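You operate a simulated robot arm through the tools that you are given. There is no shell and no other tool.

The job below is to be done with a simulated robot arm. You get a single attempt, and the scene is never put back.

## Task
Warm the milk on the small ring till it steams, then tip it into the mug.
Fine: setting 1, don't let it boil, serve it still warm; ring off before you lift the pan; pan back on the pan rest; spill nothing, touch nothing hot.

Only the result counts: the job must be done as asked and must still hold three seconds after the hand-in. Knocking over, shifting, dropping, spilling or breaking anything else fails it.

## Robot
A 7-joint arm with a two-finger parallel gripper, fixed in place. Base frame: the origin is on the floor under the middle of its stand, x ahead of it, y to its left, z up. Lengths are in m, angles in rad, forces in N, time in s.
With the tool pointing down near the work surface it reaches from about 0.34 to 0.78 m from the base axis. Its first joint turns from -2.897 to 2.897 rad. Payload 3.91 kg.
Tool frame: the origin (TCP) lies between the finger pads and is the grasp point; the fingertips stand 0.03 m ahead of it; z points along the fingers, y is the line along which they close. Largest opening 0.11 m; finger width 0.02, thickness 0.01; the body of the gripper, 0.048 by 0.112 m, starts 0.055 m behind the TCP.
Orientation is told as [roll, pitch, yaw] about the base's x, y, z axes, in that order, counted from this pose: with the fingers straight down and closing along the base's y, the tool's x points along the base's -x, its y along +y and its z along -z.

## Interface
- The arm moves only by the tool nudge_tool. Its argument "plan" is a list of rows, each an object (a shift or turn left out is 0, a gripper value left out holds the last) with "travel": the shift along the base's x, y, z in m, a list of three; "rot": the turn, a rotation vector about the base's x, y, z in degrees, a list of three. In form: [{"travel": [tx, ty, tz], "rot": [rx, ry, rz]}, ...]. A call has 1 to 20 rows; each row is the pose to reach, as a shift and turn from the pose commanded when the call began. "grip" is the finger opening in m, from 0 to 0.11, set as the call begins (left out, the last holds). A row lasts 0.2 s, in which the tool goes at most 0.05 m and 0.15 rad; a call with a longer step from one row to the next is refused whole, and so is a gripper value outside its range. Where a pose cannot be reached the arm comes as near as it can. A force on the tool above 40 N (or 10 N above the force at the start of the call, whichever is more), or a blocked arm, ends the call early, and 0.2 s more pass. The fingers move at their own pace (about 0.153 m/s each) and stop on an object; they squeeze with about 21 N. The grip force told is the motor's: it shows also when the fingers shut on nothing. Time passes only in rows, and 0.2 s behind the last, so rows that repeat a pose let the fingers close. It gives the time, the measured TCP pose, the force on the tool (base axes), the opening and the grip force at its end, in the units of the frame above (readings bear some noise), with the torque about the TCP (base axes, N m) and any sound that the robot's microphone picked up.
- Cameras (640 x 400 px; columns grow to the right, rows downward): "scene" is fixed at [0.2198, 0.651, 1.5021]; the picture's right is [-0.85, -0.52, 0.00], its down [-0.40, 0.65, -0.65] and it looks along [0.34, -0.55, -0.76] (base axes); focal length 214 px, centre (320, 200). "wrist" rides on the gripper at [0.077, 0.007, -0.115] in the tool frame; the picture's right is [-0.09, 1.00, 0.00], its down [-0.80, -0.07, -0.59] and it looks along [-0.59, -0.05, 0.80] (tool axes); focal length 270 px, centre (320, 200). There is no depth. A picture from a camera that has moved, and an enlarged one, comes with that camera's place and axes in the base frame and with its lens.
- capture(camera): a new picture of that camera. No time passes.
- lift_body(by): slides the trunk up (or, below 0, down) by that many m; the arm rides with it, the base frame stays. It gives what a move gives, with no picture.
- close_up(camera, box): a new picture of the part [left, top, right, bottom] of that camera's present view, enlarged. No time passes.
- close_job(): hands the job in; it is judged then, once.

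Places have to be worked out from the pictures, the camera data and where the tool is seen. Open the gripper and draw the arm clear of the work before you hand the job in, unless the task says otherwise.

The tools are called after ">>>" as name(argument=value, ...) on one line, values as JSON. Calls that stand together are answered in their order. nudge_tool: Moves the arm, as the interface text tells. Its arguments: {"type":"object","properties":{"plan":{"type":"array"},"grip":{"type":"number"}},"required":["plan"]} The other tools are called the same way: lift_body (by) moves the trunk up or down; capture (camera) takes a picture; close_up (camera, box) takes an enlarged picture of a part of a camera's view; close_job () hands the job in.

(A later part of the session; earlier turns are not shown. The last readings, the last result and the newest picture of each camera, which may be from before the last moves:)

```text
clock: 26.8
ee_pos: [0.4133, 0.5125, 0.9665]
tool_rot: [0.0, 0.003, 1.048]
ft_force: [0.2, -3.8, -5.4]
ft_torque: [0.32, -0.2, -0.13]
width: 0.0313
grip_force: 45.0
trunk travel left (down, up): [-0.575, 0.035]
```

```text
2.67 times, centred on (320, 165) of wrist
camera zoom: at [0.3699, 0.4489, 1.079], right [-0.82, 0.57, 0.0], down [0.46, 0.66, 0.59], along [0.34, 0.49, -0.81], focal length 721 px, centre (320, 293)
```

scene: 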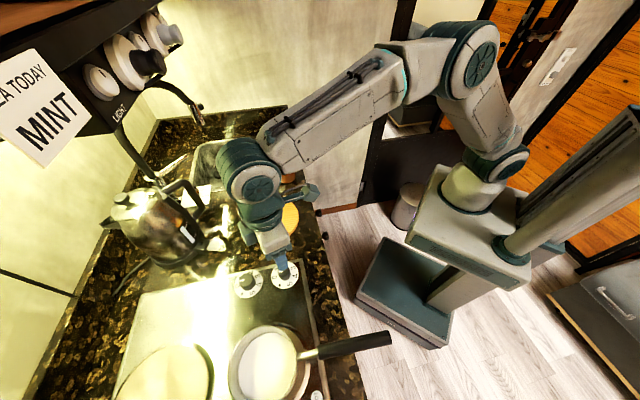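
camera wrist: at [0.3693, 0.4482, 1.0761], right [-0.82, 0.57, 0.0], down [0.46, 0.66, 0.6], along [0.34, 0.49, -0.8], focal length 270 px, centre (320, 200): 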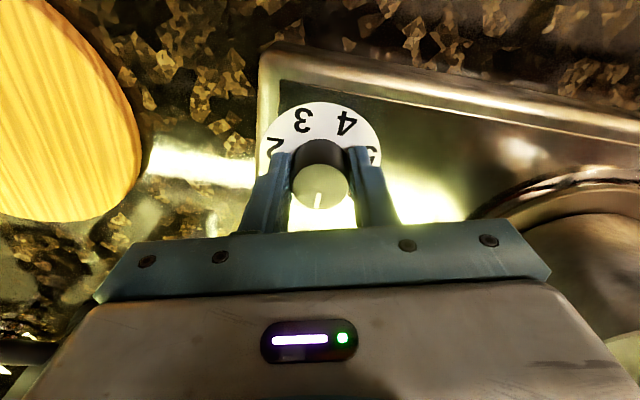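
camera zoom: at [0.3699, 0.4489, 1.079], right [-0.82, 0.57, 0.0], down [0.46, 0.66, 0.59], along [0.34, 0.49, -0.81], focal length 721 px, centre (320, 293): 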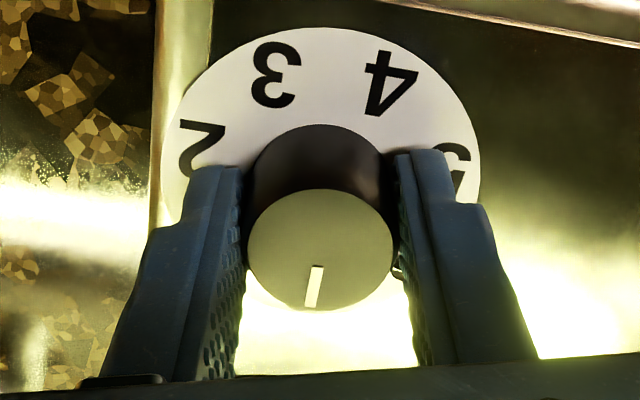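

The grip on the knob is clean now, with the pointer at 0. I turn it about 51° clockwise to 1.

>>> nudge_tool(plan=[{"rot": [0, 0, -6]}, {"rot": [0, 0, -12]}, {"rot": [0, 0, -18]}, {"rot": [0, 0, -24]}, {"rot": [0, 0, -30]}, {"rot": [0, 0, -36]}, {"rot": [0, 0, -42]}, {"rot": [0, 0, -47]}, {"rot": [0, 0, -51.4]}, {"rot": [0, 0, -51.4]}])

>>> close_up(camera="wrist", box=[240, 90, 400, 240])

```text
clock: 29.0
ee_pos: [0.4128, 0.5126, 0.9653]
tool_rot: [-0.002, 0.001, 0.15]
ft_force: [-3.2, -6.7, -10.9]
ft_torque: [0.23, 0.69, 0.0]
width: 0.0317
grip_force: 44.9
trunk travel left (down, up): [-0.575, 0.035]
```

```text
2.67 times, centred on (320, 165) of wrist
camera zoom: at [0.3367, 0.5081, 1.079], right [-0.06, 1.0, 0.0], down [0.8, 0.05, 0.59], along [0.59, 0.04, -0.8], focal length 721 px, centre (320, 293)
```

zoom: 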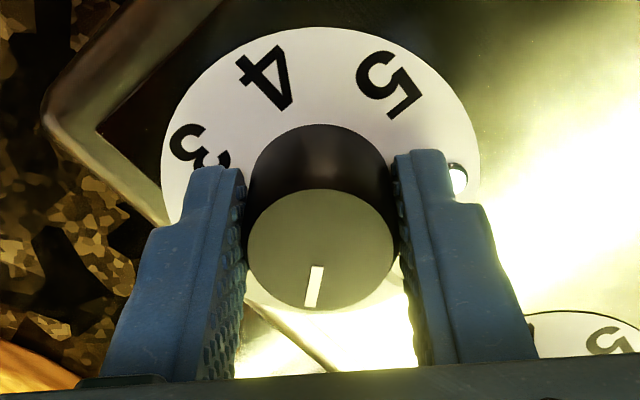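

The knob turned with the fingers and its lamp dot now looks lit. I open and rise to read the dial.

>>> nudge_tool(plan=[{}, {}, {"travel": [0, 0, 0.04]}, {"travel": [0, 0, 0.08]}, {"travel": [0, 0, 0.12]}, {"travel": [0, 0, 0.12]}], grip=0.07)

>>> capture(camera="wrist")

>>> close_up(camera="wrist", box=[250, 30, 430, 230])

>>> capture(camera="scene")

```text
clock: 30.4
ee_pos: [0.4127, 0.5111, 1.0882]
tool_rot: [0.001, 0.0, 0.15]
ft_force: [-0.8, 0.2, -0.3]
ft_torque: [0.01, 0.03, 0.03]
width: 0.07
grip_force: 0.1
trunk travel left (down, up): [-0.575, 0.035]
```

```text
taken
camera wrist: at [0.3365, 0.5077, 1.1999], right [-0.06, 1.0, 0.0], down [0.8, 0.05, 0.59], along [0.59, 0.04, -0.8], focal length 270 px, centre (320, 200)
```

wrist: 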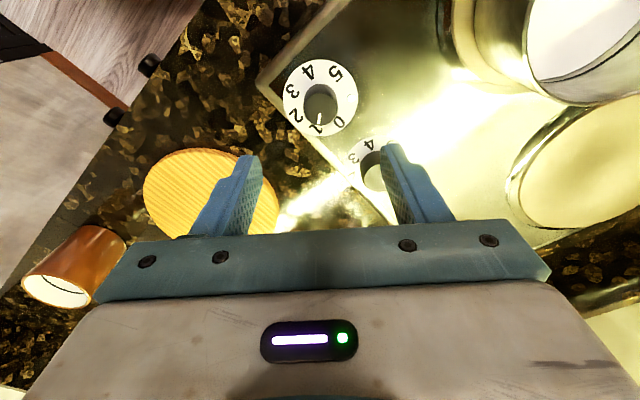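

```text
2.00 times, centred on (340, 130) of wrist
camera zoom: at [0.3365, 0.5077, 1.1999], right [-0.06, 1.0, 0.0], down [0.8, 0.05, 0.59], along [0.59, 0.04, -0.8], focal length 541 px, centre (280, 340)
```

zoom: 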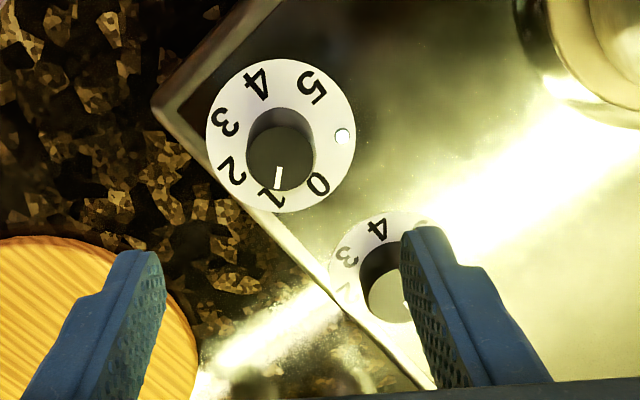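

```text
taken
```

scene: 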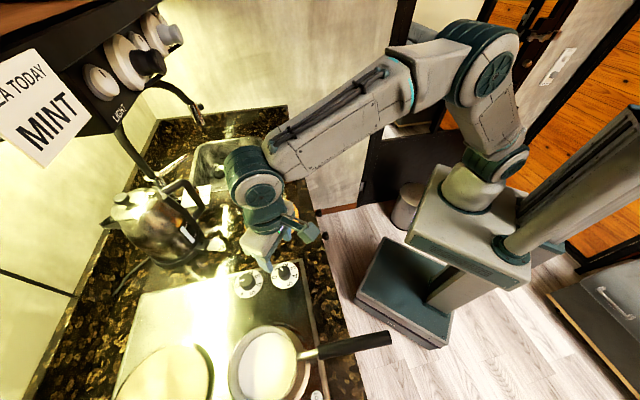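

The pointer is on 1 and the knob's lamp is lit. I go back down around the knob (not yet gripping) to be ready to switch off, and take a baseline picture of the milk.

>>> nudge_tool(plan=[{"travel": [0, 0, -0.04]}, {"travel": [0, 0, -0.08]}, {"travel": [0, 0, -0.11]}, {"travel": [0, 0, -0.119]}, {"travel": [0, 0, -0.119]}], grip=0.05)

>>> close_up(camera="scene", box=[210, 300, 400, 400])

>>> capture(camera="wrist")

```text
clock: 31.6
ee_pos: [0.4132, 0.5115, 0.9664]
tool_rot: [-0.001, -0.001, 0.15]
ft_force: [0.5, -0.9, 0.1]
ft_torque: [0.03, 0.03, 0.0]
width: 0.05
grip_force: 0.1
trunk travel left (down, up): [-0.575, 0.035]
```

```text
3.37 times, centred on (305, 350) of scene
camera zoom: at [0.2198, 0.651, 1.5021], right [-0.85, -0.52, 0.0], down [-0.4, 0.65, -0.65], along [0.34, -0.55, -0.76], focal length 722 px, centre (370, -305)
```

zoom: 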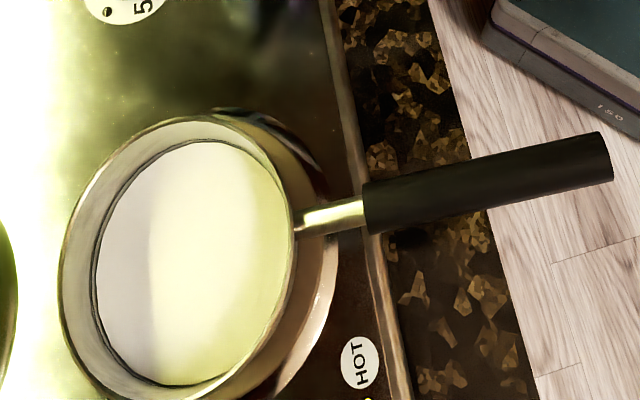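

```text
taken
camera wrist: at [0.3367, 0.5076, 1.0804], right [-0.06, 1.0, 0.0], down [0.8, 0.05, 0.59], along [0.59, 0.04, -0.8], focal length 270 px, centre (320, 200)
```

wrist: 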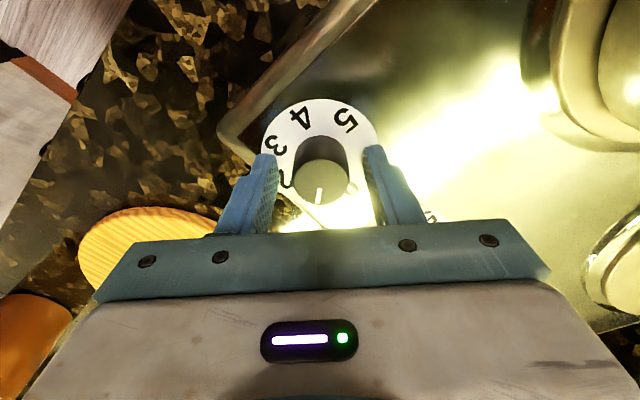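

The HOT lamp has begun to glow, so the ring is heating. I wait a few seconds and look again.

>>> nudge_tool(plan=[{}, {}, {}, {}, {}, {}, {}, {}, {}, {}, {}, {}, {}, {}, {}])

>>> close_up(camera="scene", box=[210, 270, 400, 400])

```text
clock: 34.8
ee_pos: [0.4124, 0.5121, 0.9678]
tool_rot: [0.001, 0.001, 0.15]
ft_force: [0.1, -0.2, 0.0]
ft_torque: [0.0, 0.04, 0.0]
width: 0.0499
grip_force: 0.0
trunk travel left (down, up): [-0.575, 0.035]
```

```text
3.08 times, centred on (305, 335) of scene
camera zoom: at [0.2198, 0.651, 1.5021], right [-0.85, -0.52, 0.0], down [-0.4, 0.65, -0.65], along [0.34, -0.55, -0.76], focal length 660 px, centre (366, -215)
```

zoom: 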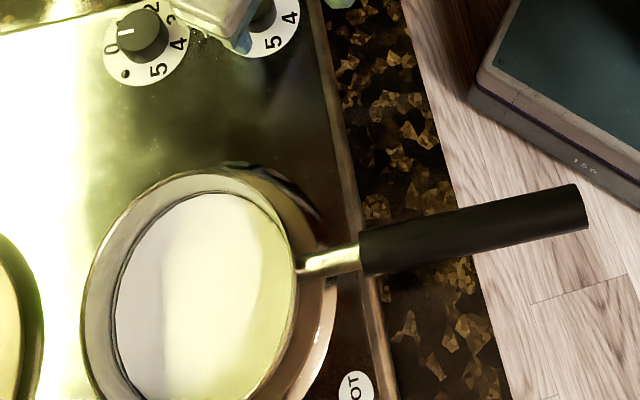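

No steam yet and no sound. I keep waiting in short spells and checking.

>>> nudge_tool(plan=[{}, {}, {}, {}, {}, {}, {}, {}, {}, {}, {}, {}, {}, {}, {}])

>>> close_up(camera="scene", box=[210, 300, 400, 400])

```text
clock: 38.0
ee_pos: [0.4129, 0.5123, 0.9687]
tool_rot: [-0.001, 0.0, 0.15]
ft_force: [0.3, 0.3, 0.2]
ft_torque: [0.02, 0.01, -0.02]
width: 0.05
grip_force: 0.1
trunk travel left (down, up): [-0.575, 0.035]
```

```text
3.37 times, centred on (305, 350) of scene
camera zoom: at [0.2198, 0.651, 1.5021], right [-0.85, -0.52, 0.0], down [-0.4, 0.65, -0.65], along [0.34, -0.55, -0.76], focal length 722 px, centre (370, -305)
```

zoom: 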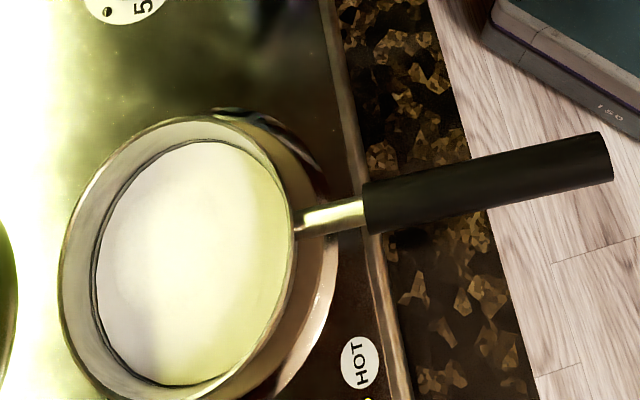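

Still no steam at 38 s; the rate looks slow. I continue waiting with checks.

>>> nudge_tool(plan=[{}, {}, {}, {}, {}, {}, {}, {}, {}, {}, {}, {}, {}, {}, {}, {}, {}, {}, {}])

>>> close_up(camera="scene", box=[210, 300, 400, 400])

```text
clock: 42.0
ee_pos: [0.4125, 0.5123, 0.9677]
tool_rot: [0.0, 0.001, 0.151]
ft_force: [-0.3, 0.2, 0.1]
ft_torque: [-0.04, 0.02, 0.0]
width: 0.0499
grip_force: 0.0
trunk travel left (down, up): [-0.575, 0.035]
```

```text
3.37 times, centred on (305, 350) of scene
camera zoom: at [0.2198, 0.651, 1.5021], right [-0.85, -0.52, 0.0], down [-0.4, 0.65, -0.65], along [0.34, -0.55, -0.76], focal length 722 px, centre (370, -305)
```

zoom: 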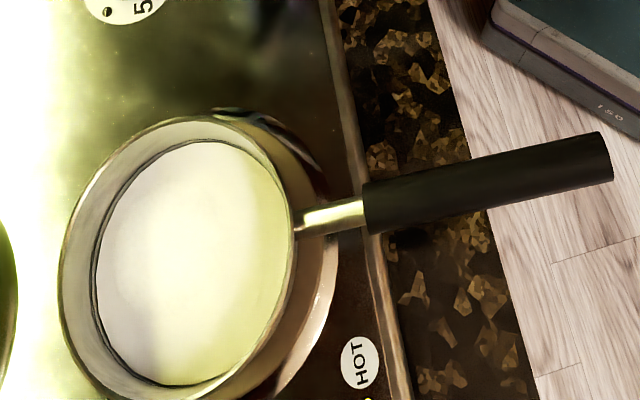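

No visible wisps yet. I wait another spell.

>>> nudge_tool(plan=[{}, {}, {}, {}, {}, {}, {}, {}, {}, {}, {}, {}, {}, {}, {}, {}, {}, {}, {}])

>>> close_up(camera="scene", box=[210, 300, 400, 400])

>>> capture(camera="scene")

```text
clock: 46.0
ee_pos: [0.4122, 0.5134, 0.9663]
tool_rot: [-0.001, 0.0, 0.151]
ft_force: [-0.3, -0.8, 0.4]
ft_torque: [-0.01, 0.01, -0.03]
width: 0.0502
grip_force: 0.1
trunk travel left (down, up): [-0.575, 0.035]
```

```text
3.37 times, centred on (305, 350) of scene
camera zoom: at [0.2198, 0.651, 1.5021], right [-0.85, -0.52, 0.0], down [-0.4, 0.65, -0.65], along [0.34, -0.55, -0.76], focal length 722 px, centre (370, -305)
```

zoom: 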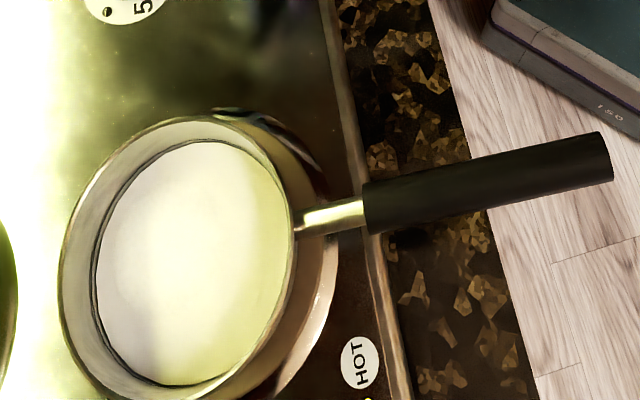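

```text
taken
```

scene: 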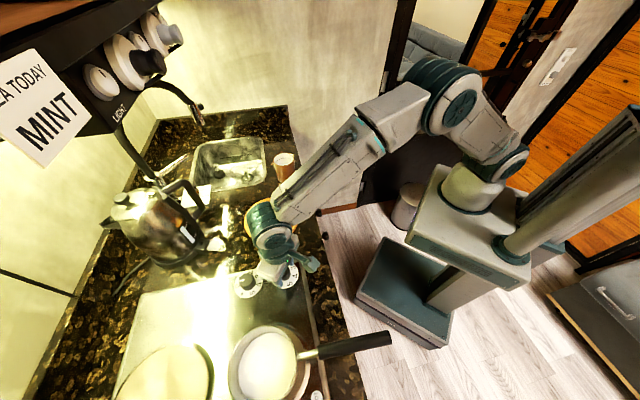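

The milk surface looks gradually whiter than in the baseline. I enlarge the pan strongly to tell whether faint steam is building.

>>> close_up(camera="scene", box=[220, 320, 310, 400])

>>> close_up(camera="scene", box=[290, 385, 340, 400])

>>> capture(camera="wrist")

```text
5.00 times, centred on (265, 360) of scene
camera zoom: at [0.2198, 0.651, 1.5021], right [-0.85, -0.52, 0.0], down [-0.4, 0.65, -0.65], along [0.34, -0.55, -0.76], focal length 1072 px, centre (595, -600)
```

zoom: 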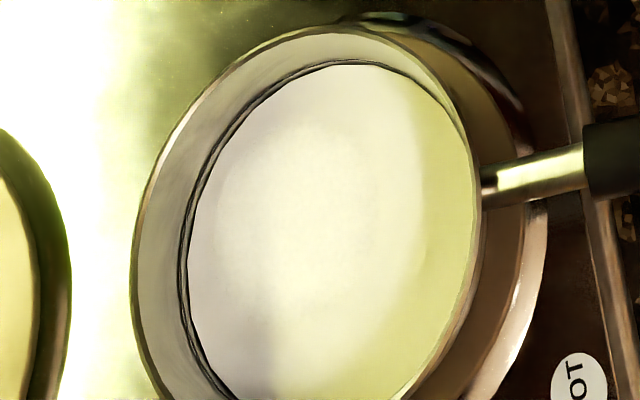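

```text
12.80 times, centred on (315, 392) of scene
camera zoom: at [0.2198, 0.651, 1.5021], right [-0.85, -0.52, 0.0], down [-0.4, 0.65, -0.65], along [0.34, -0.55, -0.76], focal length 2745 px, centre (384, -2264)
```

zoom: 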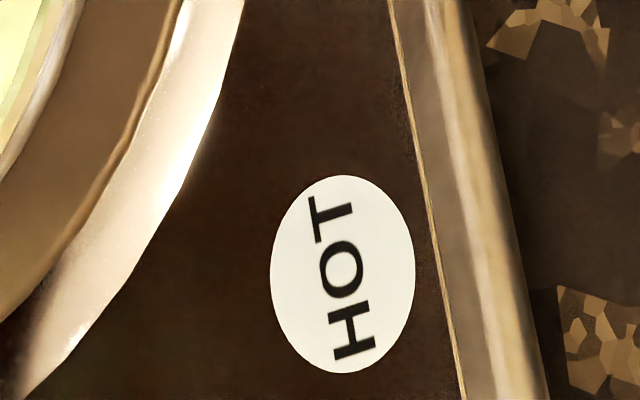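

```text
taken
camera wrist: at [0.3367, 0.5076, 1.0806], right [-0.06, 1.0, 0.0], down [0.8, 0.05, 0.59], along [0.59, 0.04, -0.8], focal length 270 px, centre (320, 200)
```

wrist: 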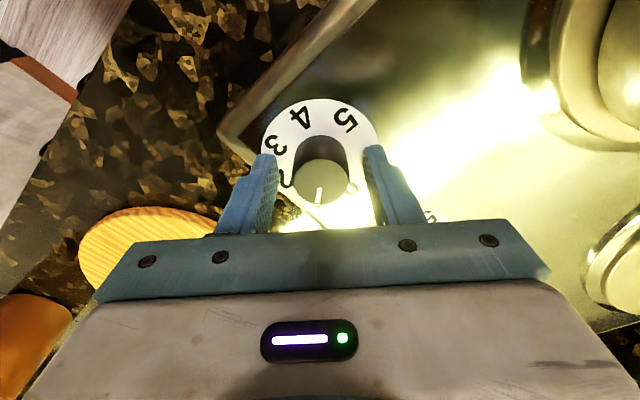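

A faint hazy whitening is appearing over the milk but it isn't clear steam yet. I wait 3 s more and compare at the same enlargement.

>>> nudge_tool(plan=[{}, {}, {}, {}, {}, {}, {}, {}, {}, {}, {}, {}, {}, {}])

>>> close_up(camera="scene", box=[220, 320, 310, 400])

```text
clock: 49.0
ee_pos: [0.4128, 0.5121, 0.9675]
tool_rot: [-0.001, 0.0, 0.15]
ft_force: [0.2, 0.3, -0.3]
ft_torque: [0.01, -0.02, 0.01]
width: 0.0499
grip_force: 0.2
trunk travel left (down, up): [-0.575, 0.035]
```

```text
5.00 times, centred on (265, 360) of scene
camera zoom: at [0.2198, 0.651, 1.5021], right [-0.85, -0.52, 0.0], down [-0.4, 0.65, -0.65], along [0.34, -0.55, -0.76], focal length 1072 px, centre (595, -600)
```

zoom: 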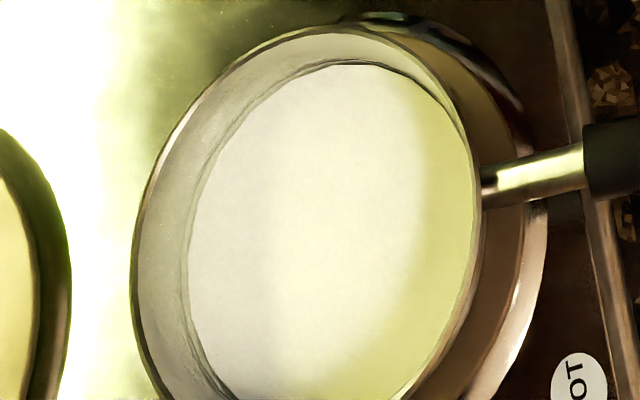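

The dark milk line on the left wall is now veiled, which suggests a vapour plume. I check the whole scene for it.

>>> capture(camera="scene")

>>> close_up(camera="scene", box=[150, 300, 310, 400])

>>> nudge_tool(plan=[{}, {}, {}, {}])

>>> close_up(camera="scene", box=[220, 320, 310, 400])

```text
taken
```

scene: 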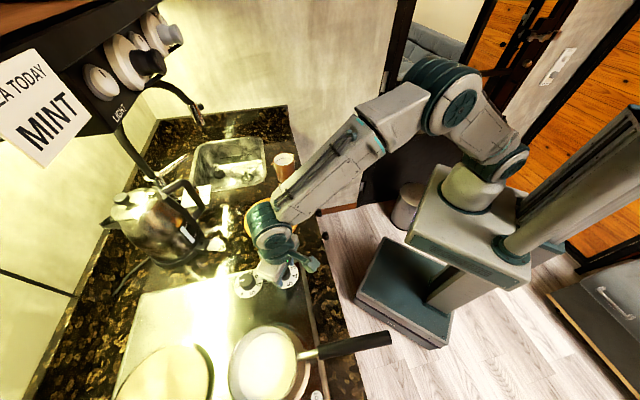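

```text
4.00 times, centred on (230, 350) of scene
camera zoom: at [0.2198, 0.651, 1.5021], right [-0.85, -0.52, 0.0], down [-0.4, 0.65, -0.65], along [0.34, -0.55, -0.76], focal length 858 px, centre (680, -400)
```

zoom: 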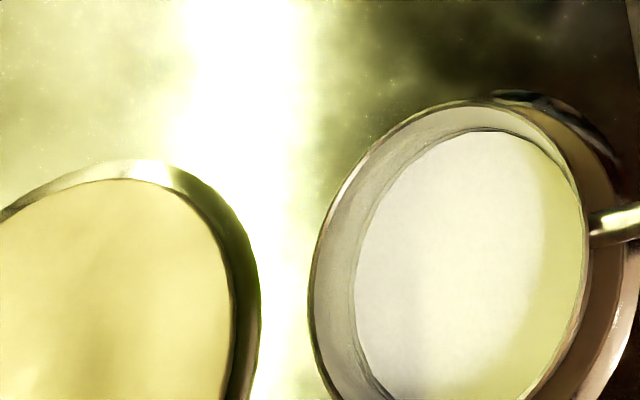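

```text
clock: 50.0
ee_pos: [0.4129, 0.5116, 0.9664]
tool_rot: [-0.001, -0.001, 0.15]
ft_force: [-0.7, 0.0, 0.4]
ft_torque: [-0.01, -0.02, -0.01]
width: 0.05
grip_force: 0.0
trunk travel left (down, up): [-0.575, 0.035]
```

```text
5.00 times, centred on (265, 360) of scene
camera zoom: at [0.2198, 0.651, 1.5021], right [-0.85, -0.52, 0.0], down [-0.4, 0.65, -0.65], along [0.34, -0.55, -0.76], focal length 1072 px, centre (595, -600)
```

zoom: 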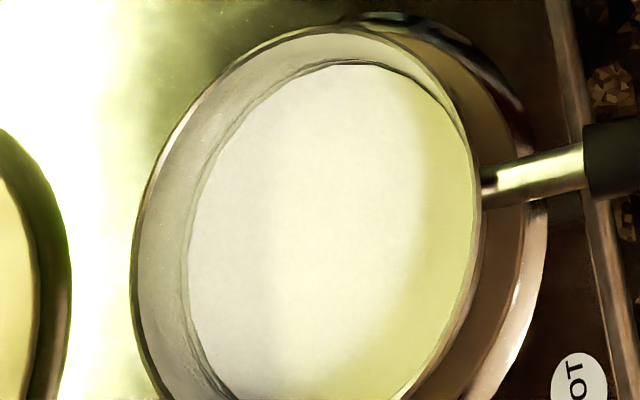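

The veil persists, faint. I wait 3 s more to see whether it strengthens.

>>> nudge_tool(plan=[{}, {}, {}, {}, {}, {}, {}, {}, {}, {}, {}, {}, {}, {}])

>>> close_up(camera="scene", box=[220, 320, 310, 400])

>>> close_up(camera="scene", box=[150, 270, 330, 400])

```text
clock: 53.0
ee_pos: [0.4125, 0.5118, 0.9672]
tool_rot: [-0.001, 0.001, 0.15]
ft_force: [0.2, 0.4, -0.6]
ft_torque: [0.01, -0.03, 0.02]
width: 0.0502
grip_force: 0.1
trunk travel left (down, up): [-0.575, 0.035]
```

```text
5.00 times, centred on (265, 360) of scene
camera zoom: at [0.2198, 0.651, 1.5021], right [-0.85, -0.52, 0.0], down [-0.4, 0.65, -0.65], along [0.34, -0.55, -0.76], focal length 1072 px, centre (595, -600)
```

zoom: 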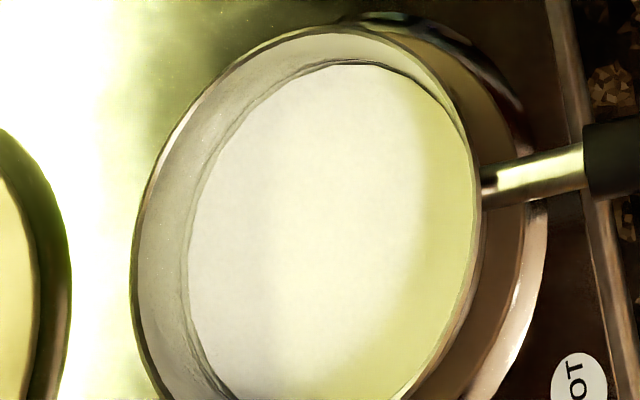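

```text
3.08 times, centred on (240, 335) of scene
camera zoom: at [0.2198, 0.651, 1.5021], right [-0.85, -0.52, 0.0], down [-0.4, 0.65, -0.65], along [0.34, -0.55, -0.76], focal length 660 px, centre (566, -215)
```

zoom: 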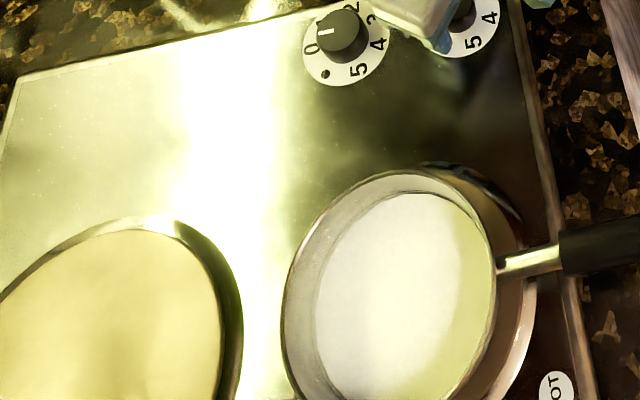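

I rise to the earlier viewpoint beside the pan, where the background is darker, to judge the steam from the side against the earlier picture.

>>> nudge_tool(plan=[{"travel": [0, 0, 0.045]}, {"travel": [0, 0, 0.09], "rot": [0, 0, 8]}, {"travel": [0, 0, 0.135], "rot": [0, 0, 16]}, {"travel": [0, 0, 0.135], "rot": [0, 0, 24]}, {"travel": [0, 0, 0.135], "rot": [0, 0, 32]}, {"travel": [0, 0, 0.135], "rot": [0, 0, 40]}, {"travel": [0, 0, 0.135], "rot": [0, 0, 46]}, {"travel": [0, 0, 0.135], "rot": [0, 0, 51.4]}])

>>> capture(camera="wrist")

>>> close_up(camera="wrist", box=[380, 60, 620, 240])

```text
clock: 54.8
ee_pos: [0.4126, 0.5135, 1.1023]
tool_rot: [0.0, -0.001, 1.052]
ft_force: [-0.7, 0.4, -0.1]
ft_torque: [0.0, 0.02, 0.0]
width: 0.0497
grip_force: 0.1
trunk travel left (down, up): [-0.575, 0.035]
```

```text
taken
camera wrist: at [0.3695, 0.4494, 1.2155], right [-0.82, 0.57, 0.0], down [0.46, 0.66, 0.59], along [0.34, 0.49, -0.8], focal length 270 px, centre (320, 200)
```

wrist: 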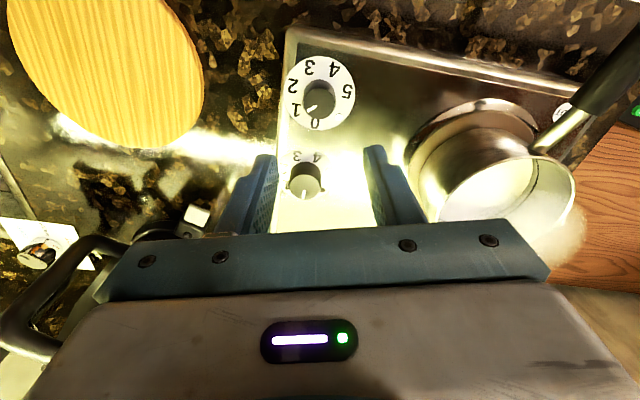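

```text
2.22 times, centred on (500, 150) of wrist
camera zoom: at [0.3695, 0.4494, 1.2155], right [-0.82, 0.57, 0.0], down [0.46, 0.66, 0.59], along [0.34, 0.49, -0.8], focal length 601 px, centre (-80, 311)
```

zoom: 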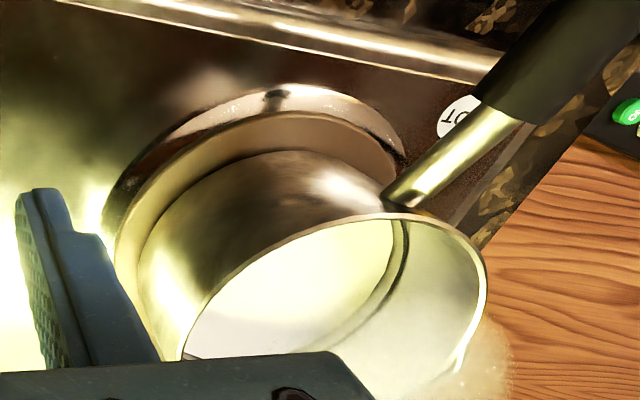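

A soft white plume now stands over the pan — it steams. I return to the knob, grip it and turn it back to 0.

>>> nudge_tool(plan=[{"travel": [0, 0, 0], "rot": [0, 0, -8]}, {"travel": [0, 0, 0], "rot": [0, 0, -16]}, {"travel": [0, 0, -0.01], "rot": [0, 0, -24]}, {"travel": [0, 0, -0.03], "rot": [0, 0, -32]}, {"travel": [0, 0, -0.06], "rot": [0, 0, -40]}, {"travel": [0, 0, -0.09], "rot": [0, 0, -46]}, {"travel": [0, 0, -0.12], "rot": [0, 0, -51.4]}, {"travel": [0, 0, -0.135], "rot": [0, 0, -51.4]}, {"travel": [0, 0, -0.135], "rot": [0, 0, -51.4]}])

>>> nudge_tool(plan=[{}, {}], grip=0.0)

>>> nudge_tool(plan=[{"rot": [0, 0, 7.5]}, {"rot": [0, 0, 15]}, {"rot": [0, 0, 22.5]}, {"rot": [0, 0, 30]}, {"rot": [0, 0, 37.5]}, {"rot": [0, 0, 45]}, {"rot": [0, 0, 51.4]}, {"rot": [0, 0, 51.4]}])

>>> close_up(camera="wrist", box=[240, 90, 400, 240])

```text
clock: 56.8
ee_pos: [0.4119, 0.5132, 0.968]
tool_rot: [0.001, 0.002, 0.149]
ft_force: [0.0, 0.8, -0.1]
ft_torque: [0.0, 0.0, 0.01]
width: 0.0499
grip_force: 0.1
trunk travel left (down, up): [-0.575, 0.035]
```

```text
clock: 57.4
ee_pos: [0.412, 0.5119, 0.9678]
tool_rot: [0.0, 0.0, 0.152]
ft_force: [-0.3, -0.2, -2.3]
ft_torque: [0.15, -0.24, 0.0]
width: 0.0313
grip_force: 44.7
trunk travel left (down, up): [-0.575, 0.035]
```

```text
clock: 59.2
ee_pos: [0.4125, 0.5112, 0.9671]
tool_rot: [-0.001, -0.001, 1.046]
ft_force: [-2.5, -6.7, -1.4]
ft_torque: [-0.44, 0.32, -0.77]
width: 0.0314
grip_force: 44.4
trunk travel left (down, up): [-0.575, 0.035]
```

```text
2.67 times, centred on (320, 165) of wrist
camera zoom: at [0.3698, 0.4486, 1.0807], right [-0.82, 0.57, 0.0], down [0.46, 0.66, 0.59], along [0.34, 0.49, -0.8], focal length 721 px, centre (320, 293)
```

zoom: 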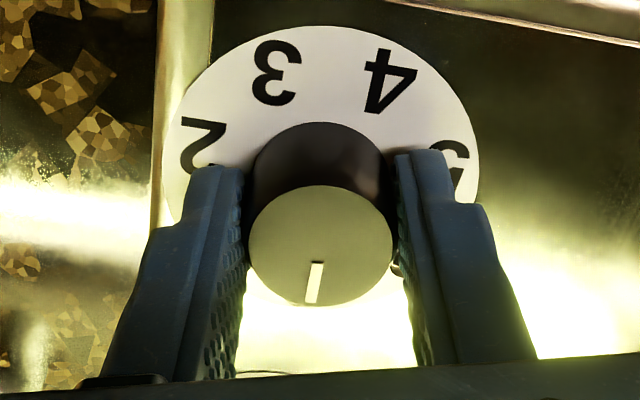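

The knob reached its stop at 0 (twisting load −0.77 N m). I release, rise and verify the dial and lamp.

>>> nudge_tool(plan=[{}, {}, {"travel": [0, 0, 0.045]}, {"travel": [0, 0, 0.09]}, {"travel": [0, 0, 0.135]}], grip=0.07)

>>> close_up(camera="wrist", box=[270, 30, 390, 220])

>>> close_up(camera="wrist", box=[380, 60, 640, 260])

>>> close_up(camera="scene", box=[220, 250, 400, 400])

```text
clock: 60.4
ee_pos: [0.4122, 0.5127, 1.103]
tool_rot: [-0.001, -0.001, 1.047]
ft_force: [-1.0, -0.2, -0.4]
ft_torque: [0.0, -0.02, -0.02]
width: 0.0698
grip_force: 0.1
trunk travel left (down, up): [-0.575, 0.035]
```

```text
2.11 times, centred on (330, 125) of wrist
camera zoom: at [0.3684, 0.449, 1.2159], right [-0.82, 0.57, 0.0], down [0.46, 0.66, 0.59], along [0.34, 0.49, -0.8], focal length 569 px, centre (299, 358)
```

zoom: 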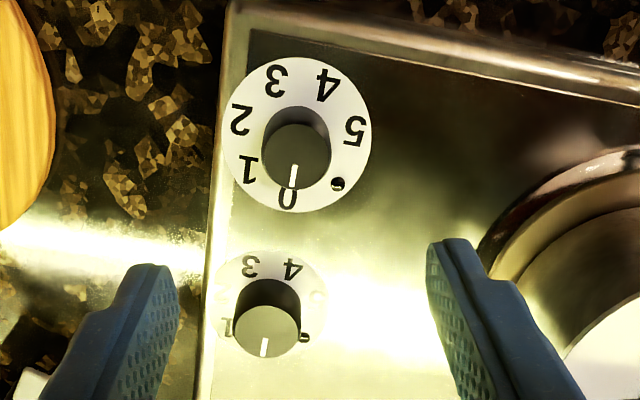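

```text
2.00 times, centred on (510, 160) of wrist
camera zoom: at [0.3684, 0.449, 1.2159], right [-0.82, 0.57, 0.0], down [0.46, 0.66, 0.59], along [0.34, 0.49, -0.8], focal length 541 px, centre (-60, 280)
```

zoom: 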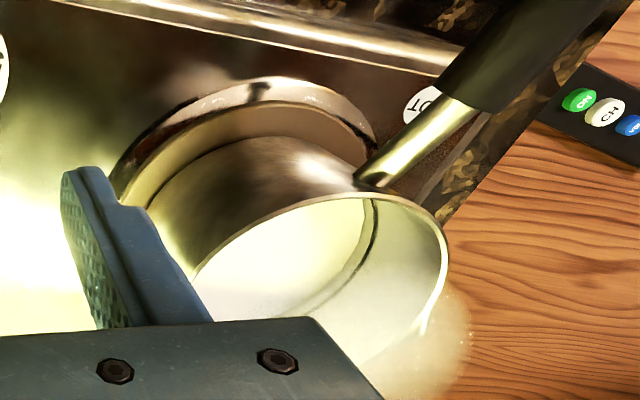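

```text
2.67 times, centred on (310, 325) of scene
camera zoom: at [0.2198, 0.651, 1.5021], right [-0.85, -0.52, 0.0], down [-0.4, 0.65, -0.65], along [0.34, -0.55, -0.76], focal length 572 px, centre (347, -133)
```

zoom: 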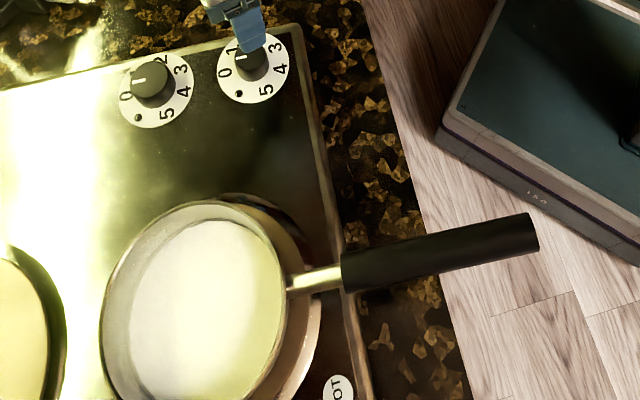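

The dial reads 0, the lamp is out, and the milk is steaming. I move above the handle, fingers open, and check alignment before going down.

>>> nudge_tool(plan=[{"travel": [-0.038, 0.0205, 0], "rot": [0, 0, -4]}, {"travel": [-0.08, 0.043, 0], "rot": [0, 0, -9]}, {"travel": [-0.12, 0.065, 0], "rot": [0, 0, -13]}, {"travel": [-0.155, 0.084, 0], "rot": [0, 0, -17]}, {"travel": [-0.1778, 0.096, 0], "rot": [0, 0, -19]}, {"travel": [-0.1778, 0.096, -0.03], "rot": [0, 0, -19]}, {"travel": [-0.1778, 0.096, -0.03], "rot": [0, 0, -19]}], grip=0.09)

>>> capture(camera="wrist")

```text
clock: 62.0
ee_pos: [0.2345, 0.6087, 1.0719]
tool_rot: [0.001, 0.001, 0.716]
ft_force: [-0.2, -0.1, -0.5]
ft_torque: [-0.01, -0.01, -0.01]
width: 0.0898
grip_force: 0.0
trunk travel left (down, up): [-0.575, 0.035]
```

```text
taken
camera wrist: at [0.173, 0.563, 1.1852], right [-0.59, 0.81, 0.0], down [0.65, 0.47, 0.59], along [0.48, 0.35, -0.8], focal length 270 px, centre (320, 200)
```

wrist: 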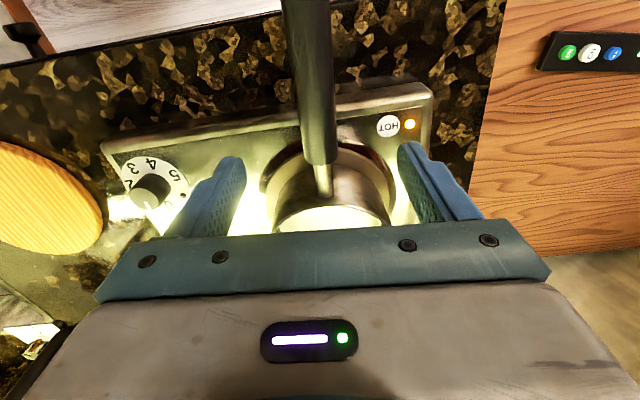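

The handle lies exactly as in the first grasp view, so I use the same offset: 6 mm toward the pan and 8 cm down, then close.

>>> nudge_tool(plan=[{"travel": [0.002, 0.002, -0.03]}, {"travel": [0.0045, 0.004, -0.06]}, {"travel": [0.0045, 0.004, -0.079]}, {"travel": [0.0045, 0.004, -0.079]}])

>>> nudge_tool(plan=[{}, {}, {}], grip=0.0)

>>> capture(camera="wrist")

```text
clock: 63.0
ee_pos: [0.2393, 0.6131, 0.9939]
tool_rot: [0.0, 0.0, 0.716]
ft_force: [-0.1, 0.8, 0.0]
ft_torque: [0.0, 0.02, 0.02]
width: 0.0901
grip_force: 0.2
trunk travel left (down, up): [-0.575, 0.035]
```

```text
clock: 63.8
ee_pos: [0.2393, 0.6121, 0.993]
tool_rot: [0.0, 0.001, 0.716]
ft_force: [-0.5, -0.8, -0.7]
ft_torque: [-0.02, -0.05, 0.0]
width: 0.0236
grip_force: 20.8
trunk travel left (down, up): [-0.575, 0.035]
```

```text
taken
camera wrist: at [0.1779, 0.5675, 1.1062], right [-0.59, 0.81, 0.0], down [0.65, 0.47, 0.59], along [0.48, 0.35, -0.8], focal length 270 px, centre (320, 200)
```

wrist: 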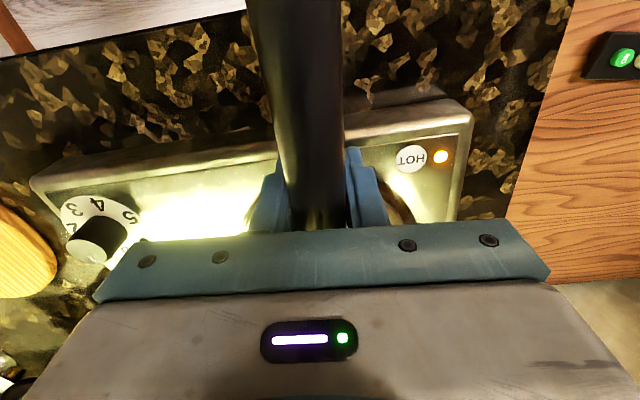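

Gripped at 24 mm again. I lift the pan straight off the ring, gently at first, then up to clear everything.

>>> nudge_tool(plan=[{"travel": [0, 0, 0.004]}, {"travel": [0, 0, 0.01]}, {"travel": [0, 0, 0.018]}, {"travel": [0, 0, 0.03]}, {"travel": [0, 0, 0.045]}, {"travel": [0, 0, 0.062]}, {"travel": [0, 0, 0.08]}, {"travel": [0, 0, 0.098]}, {"travel": [0, 0, 0.114]}, {"travel": [0, 0, 0.125]}, {"travel": [0, 0, 0.13]}])

>>> capture(camera="scene")

```text
clock: 66.2
ee_pos: [0.2393, 0.6131, 1.1239]
tool_rot: [-0.001, 0.0, 0.715]
ft_force: [0.1, -0.4, -6.5]
ft_torque: [-0.3, 0.3, -0.01]
width: 0.0235
grip_force: 20.6
trunk travel left (down, up): [-0.575, 0.035]
```

```text
taken
```

scene: 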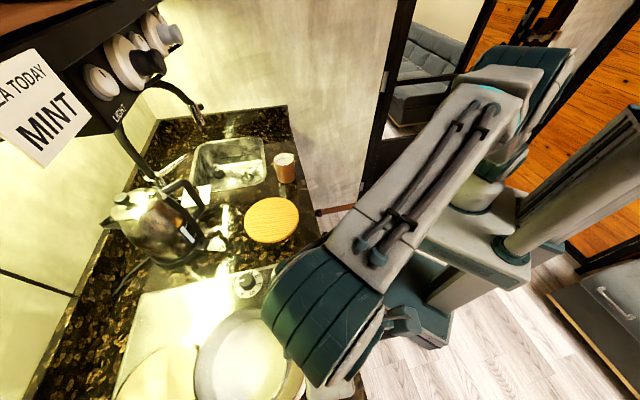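

The pan is held level. I carry it smoothly to a point before the rest with the tool turned so the wrist camera can see the mug clearly at its left.

>>> nudge_tool(plan=[{"travel": [0.002, -0.0027, 0.0003], "rot": [0, 0, 0.2]}, {"travel": [0.008, -0.0107, 0.001], "rot": [0, 0, 0.7]}, {"travel": [0.0178, -0.0237, 0.0025], "rot": [0, 0, 1.6]}, {"travel": [0.0309, -0.0412, 0.0044], "rot": [0, 0, 2.8]}, {"travel": [0.047, -0.0627, 0.0067], "rot": [0, 0, 4.2]}, {"travel": [0.0654, -0.0872, 0.0093], "rot": [0, 0, 5.9]}, {"travel": [0.0851, -0.1135, 0.0121], "rot": [0, 0, 7.6]}, {"travel": [0.1058, -0.1412, 0.015], "rot": [0, 0, 9.5]}, {"travel": [0.1265, -0.1688, 0.0179], "rot": [0, 0, 11.4]}, {"travel": [0.1462, -0.1951, 0.0207], "rot": [0, 0, 13.1]}, {"travel": [0.1646, -0.2196, 0.0233], "rot": [0, 0, 14.8]}, {"travel": [0.1807, -0.2411, 0.0256], "rot": [0, 0, 16.2]}, {"travel": [0.1938, -0.2586, 0.0275], "rot": [0, 0, 17.4]}, {"travel": [0.2036, -0.2716, 0.0289], "rot": [0, 0, 18.3]}, {"travel": [0.2095, -0.2795, 0.0297], "rot": [0, 0, 18.8]}, {"travel": [0.2116, -0.2823, 0.03], "rot": [0, 0, 19]}])

>>> capture(camera="wrist")

>>> capture(camera="scene")

```text
clock: 69.6
ee_pos: [0.4515, 0.3313, 1.1532]
tool_rot: [-0.002, -0.001, 1.05]
ft_force: [-0.7, 0.9, -5.8]
ft_torque: [-0.37, 0.21, 0.01]
width: 0.0235
grip_force: 21.8
trunk travel left (down, up): [-0.575, 0.035]
```

```text
taken
camera wrist: at [0.4083, 0.2673, 1.2663], right [-0.82, 0.57, 0.0], down [0.46, 0.66, 0.59], along [0.34, 0.49, -0.8], focal length 270 px, centre (320, 200)
```

wrist: 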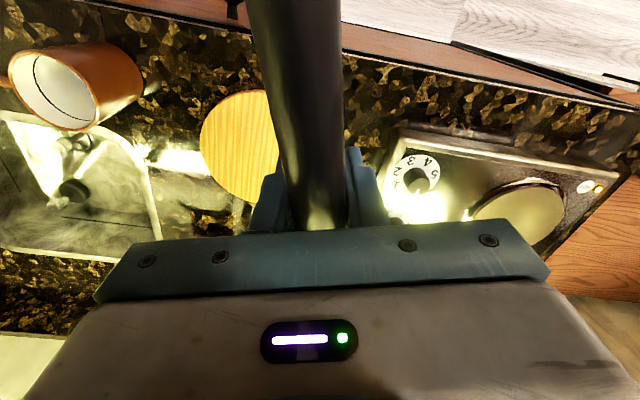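

```text
taken
```

scene: 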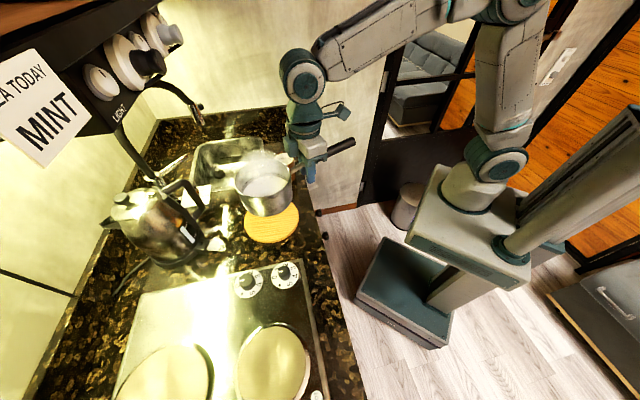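

Steam is clearly visible rising from the pan. I enlarge the mug in the wrist view to fix its place, and the pan in the scene view to check its lip.

>>> close_up(camera="wrist", box=[0, 20, 160, 150])

>>> close_up(camera="scene", box=[210, 120, 370, 230])

```text
3.08 times, centred on (80, 85) of wrist
camera zoom: at [0.4083, 0.2673, 1.2663], right [-0.82, 0.57, 0.0], down [0.46, 0.66, 0.59], along [0.34, 0.49, -0.8], focal length 832 px, centre (1058, 554)
```

zoom: 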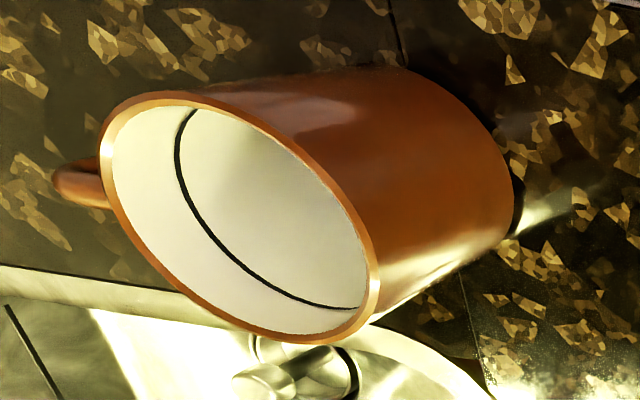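

```text
3.64 times, centred on (290, 175) of scene
camera zoom: at [0.2198, 0.651, 1.5021], right [-0.85, -0.52, 0.0], down [-0.4, 0.65, -0.65], along [0.34, -0.55, -0.76], focal length 780 px, centre (429, 291)
```

zoom: 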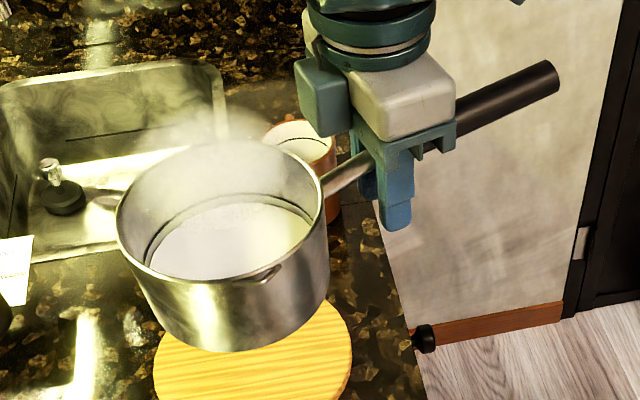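

From both views the mug's centre is about (0.674, 0.173) with its rim at 0.985, and the pan's lip sits 0.104 ahead, 0.065 left and 0.02 above the TCP. I carry the pan to the mug's right side with the handle along x, still high, to check before tipping.

>>> nudge_tool(plan=[{"travel": [0.0009, -0.0018, -0.0002], "rot": [0, 0, -0.5]}, {"travel": [0.0036, -0.0071, -0.0008], "rot": [0, 0, -1.8]}, {"travel": [0.008, -0.0157, -0.0019], "rot": [0, 0, -4.0]}, {"travel": [0.014, -0.0274, -0.0033], "rot": [0, 0, -7.0]}, {"travel": [0.0214, -0.0418, -0.005], "rot": [0, 0, -10.7]}, {"travel": [0.03, -0.0585, -0.007], "rot": [0, 0, -15]}, {"travel": [0.0395, -0.077, -0.0092], "rot": [0, 0, -19.7]}, {"travel": [0.0496, -0.0967, -0.0116], "rot": [0, 0, -24.8]}, {"travel": [0.06, -0.117, -0.014], "rot": [0, 0, -30]}, {"travel": [0.0704, -0.1373, -0.0164], "rot": [0, 0, -35.2]}, {"travel": [0.0805, -0.157, -0.0188], "rot": [0, 0, -40.3]}, {"travel": [0.09, -0.1755, -0.021], "rot": [0, 0, -45]}, {"travel": [0.0986, -0.1922, -0.023], "rot": [0, 0, -49.3]}, {"travel": [0.106, -0.2066, -0.0247], "rot": [0, 0, -53]}, {"travel": [0.112, -0.2183, -0.0261], "rot": [0, 0, -56]}, {"travel": [0.1164, -0.2269, -0.0272], "rot": [0, 0, -58.2]}, {"travel": [0.1191, -0.2322, -0.0278], "rot": [0, 0, -59.5]}, {"travel": [0.12, -0.234, -0.028], "rot": [0, 0, -60]}])

>>> capture(camera="scene")

>>> close_up(camera="scene", box=[220, 90, 350, 200])

>>> capture(camera="wrist")

```text
clock: 73.4
ee_pos: [0.5721, 0.0954, 1.1242]
tool_rot: [0.0, -0.001, 0.002]
ft_force: [0.1, 0.0, -5.5]
ft_torque: [0.0, 0.43, -0.03]
width: 0.0236
grip_force: 21.1
trunk travel left (down, up): [-0.575, 0.035]
```

```text
taken
```

scene: 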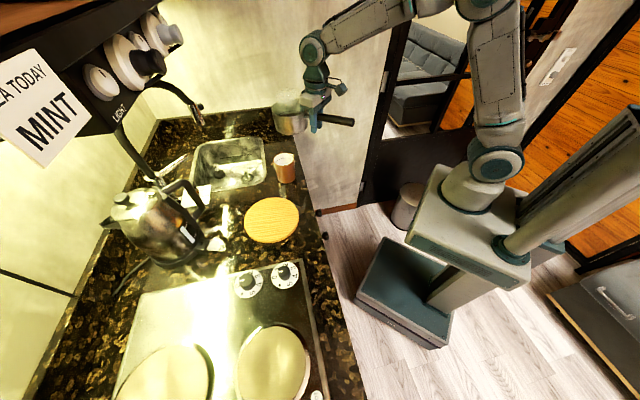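

```text
3.64 times, centred on (285, 145) of scene
camera zoom: at [0.2198, 0.651, 1.5021], right [-0.85, -0.52, 0.0], down [-0.4, 0.65, -0.65], along [0.34, -0.55, -0.76], focal length 780 px, centre (447, 400)
```

zoom: 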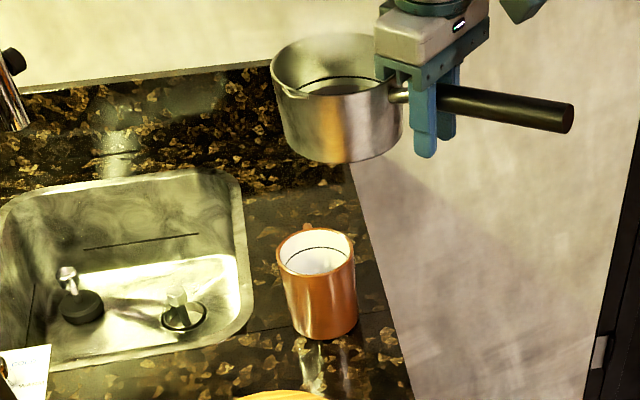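

```text
taken
camera wrist: at [0.4956, 0.1032, 1.2385], right [0.09, 1.0, 0.0], down [0.8, -0.07, 0.59], along [0.59, -0.05, -0.8], focal length 270 px, centre (320, 200)
```

wrist: 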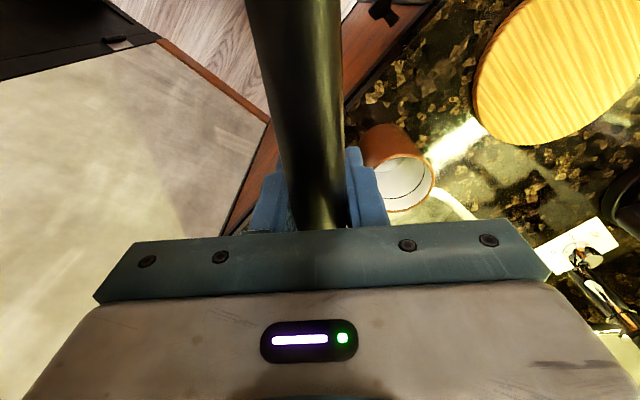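

The lip faces the mug as planned. The wrist camera now sees the mug from close by, so I enlarge it to settle its position.

>>> close_up(camera="wrist", box=[340, 100, 460, 225])

>>> close_up(camera="scene", box=[260, 140, 315, 190])

```text
3.20 times, centred on (400, 162) of wrist
camera zoom: at [0.4956, 0.1032, 1.2385], right [0.09, 1.0, 0.0], down [0.8, -0.07, 0.59], along [0.59, -0.05, -0.8], focal length 865 px, centre (64, 320)
```

zoom: 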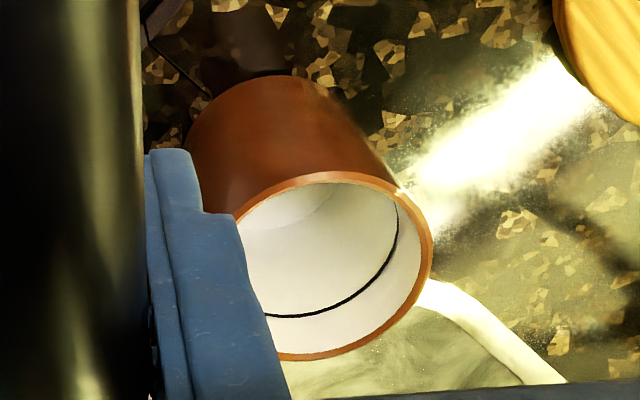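

```text
8.00 times, centred on (288, 165) of scene
camera zoom: at [0.2198, 0.651, 1.5021], right [-0.85, -0.52, 0.0], down [-0.4, 0.65, -0.65], along [0.34, -0.55, -0.76], focal length 1716 px, centre (580, 480)
```

zoom: 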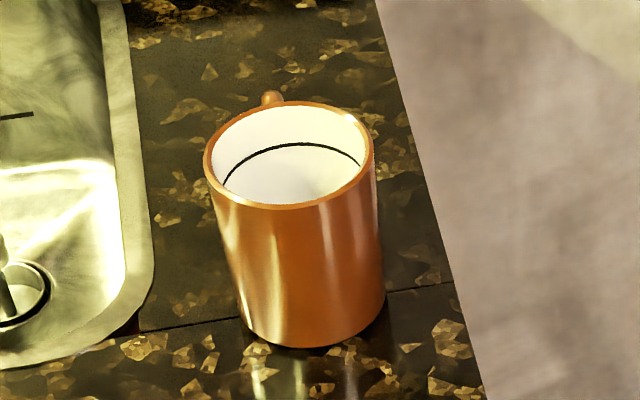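

Both wrist views put the mug at about (0.667, 0.176), rim 0.988, and the lip is 0.107 ahead, 0.063 left and 0.023 up from the TCP. I lower to the pouring start and tilt the pan 15° left, which is below the pouring angle, then check.

>>> nudge_tool(plan=[{"travel": [-0.002, 0.001, -0.008]}, {"travel": [-0.005, 0.003, -0.02]}, {"travel": [-0.008, 0.0045, -0.033]}, {"travel": [-0.009, 0.005, -0.04]}, {"travel": [-0.009, 0.0042, -0.041], "rot": [-2, 0, 0]}, {"travel": [-0.009, 0.0032, -0.0424], "rot": [-5, 0, 0]}, {"travel": [-0.009, 0.0025, -0.0438], "rot": [-8, 0, 0]}, {"travel": [-0.009, 0.0018, -0.0452], "rot": [-11, 0, 0]}, {"travel": [-0.009, 0.0015, -0.046], "rot": [-13, 0, 0]}, {"travel": [-0.009, 0.0012, -0.0469], "rot": [-15, 0, 0]}])

>>> capture(camera="scene")

>>> close_up(camera="scene", box=[230, 90, 350, 200])

>>> capture(camera="wrist")

```text
clock: 75.6
ee_pos: [0.5616, 0.0982, 1.0778]
tool_rot: [-0.265, 0.0, 0.0]
ft_force: [0.2, 1.0, -5.8]
ft_torque: [0.04, 0.38, 0.01]
width: 0.0238
grip_force: 20.6
trunk travel left (down, up): [-0.575, 0.035]
```

```text
taken
```

scene: 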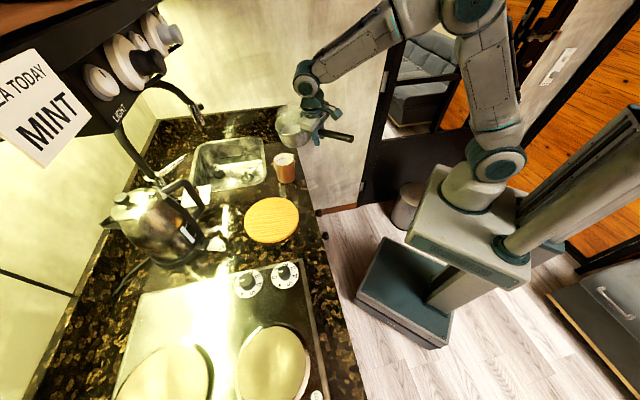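

```text
3.64 times, centred on (290, 145) of scene
camera zoom: at [0.2198, 0.651, 1.5021], right [-0.85, -0.52, 0.0], down [-0.4, 0.65, -0.65], along [0.34, -0.55, -0.76], focal length 780 px, centre (429, 400)
```

zoom: 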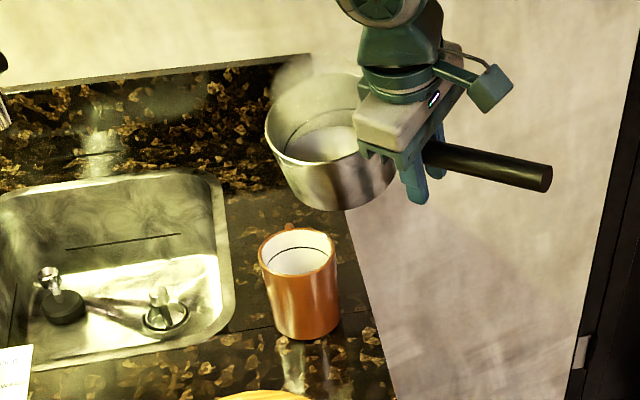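

```text
taken
camera wrist: at [0.4871, 0.1339, 1.1856], right [0.09, 0.96, -0.26], down [0.8, 0.09, 0.59], along [0.59, -0.26, -0.76], focal length 270 px, centre (320, 200)
```

wrist: 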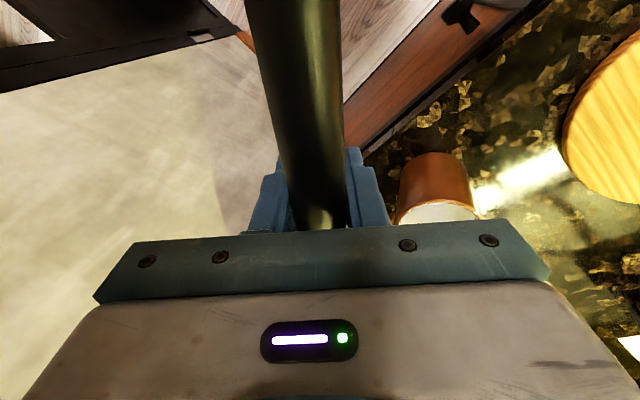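

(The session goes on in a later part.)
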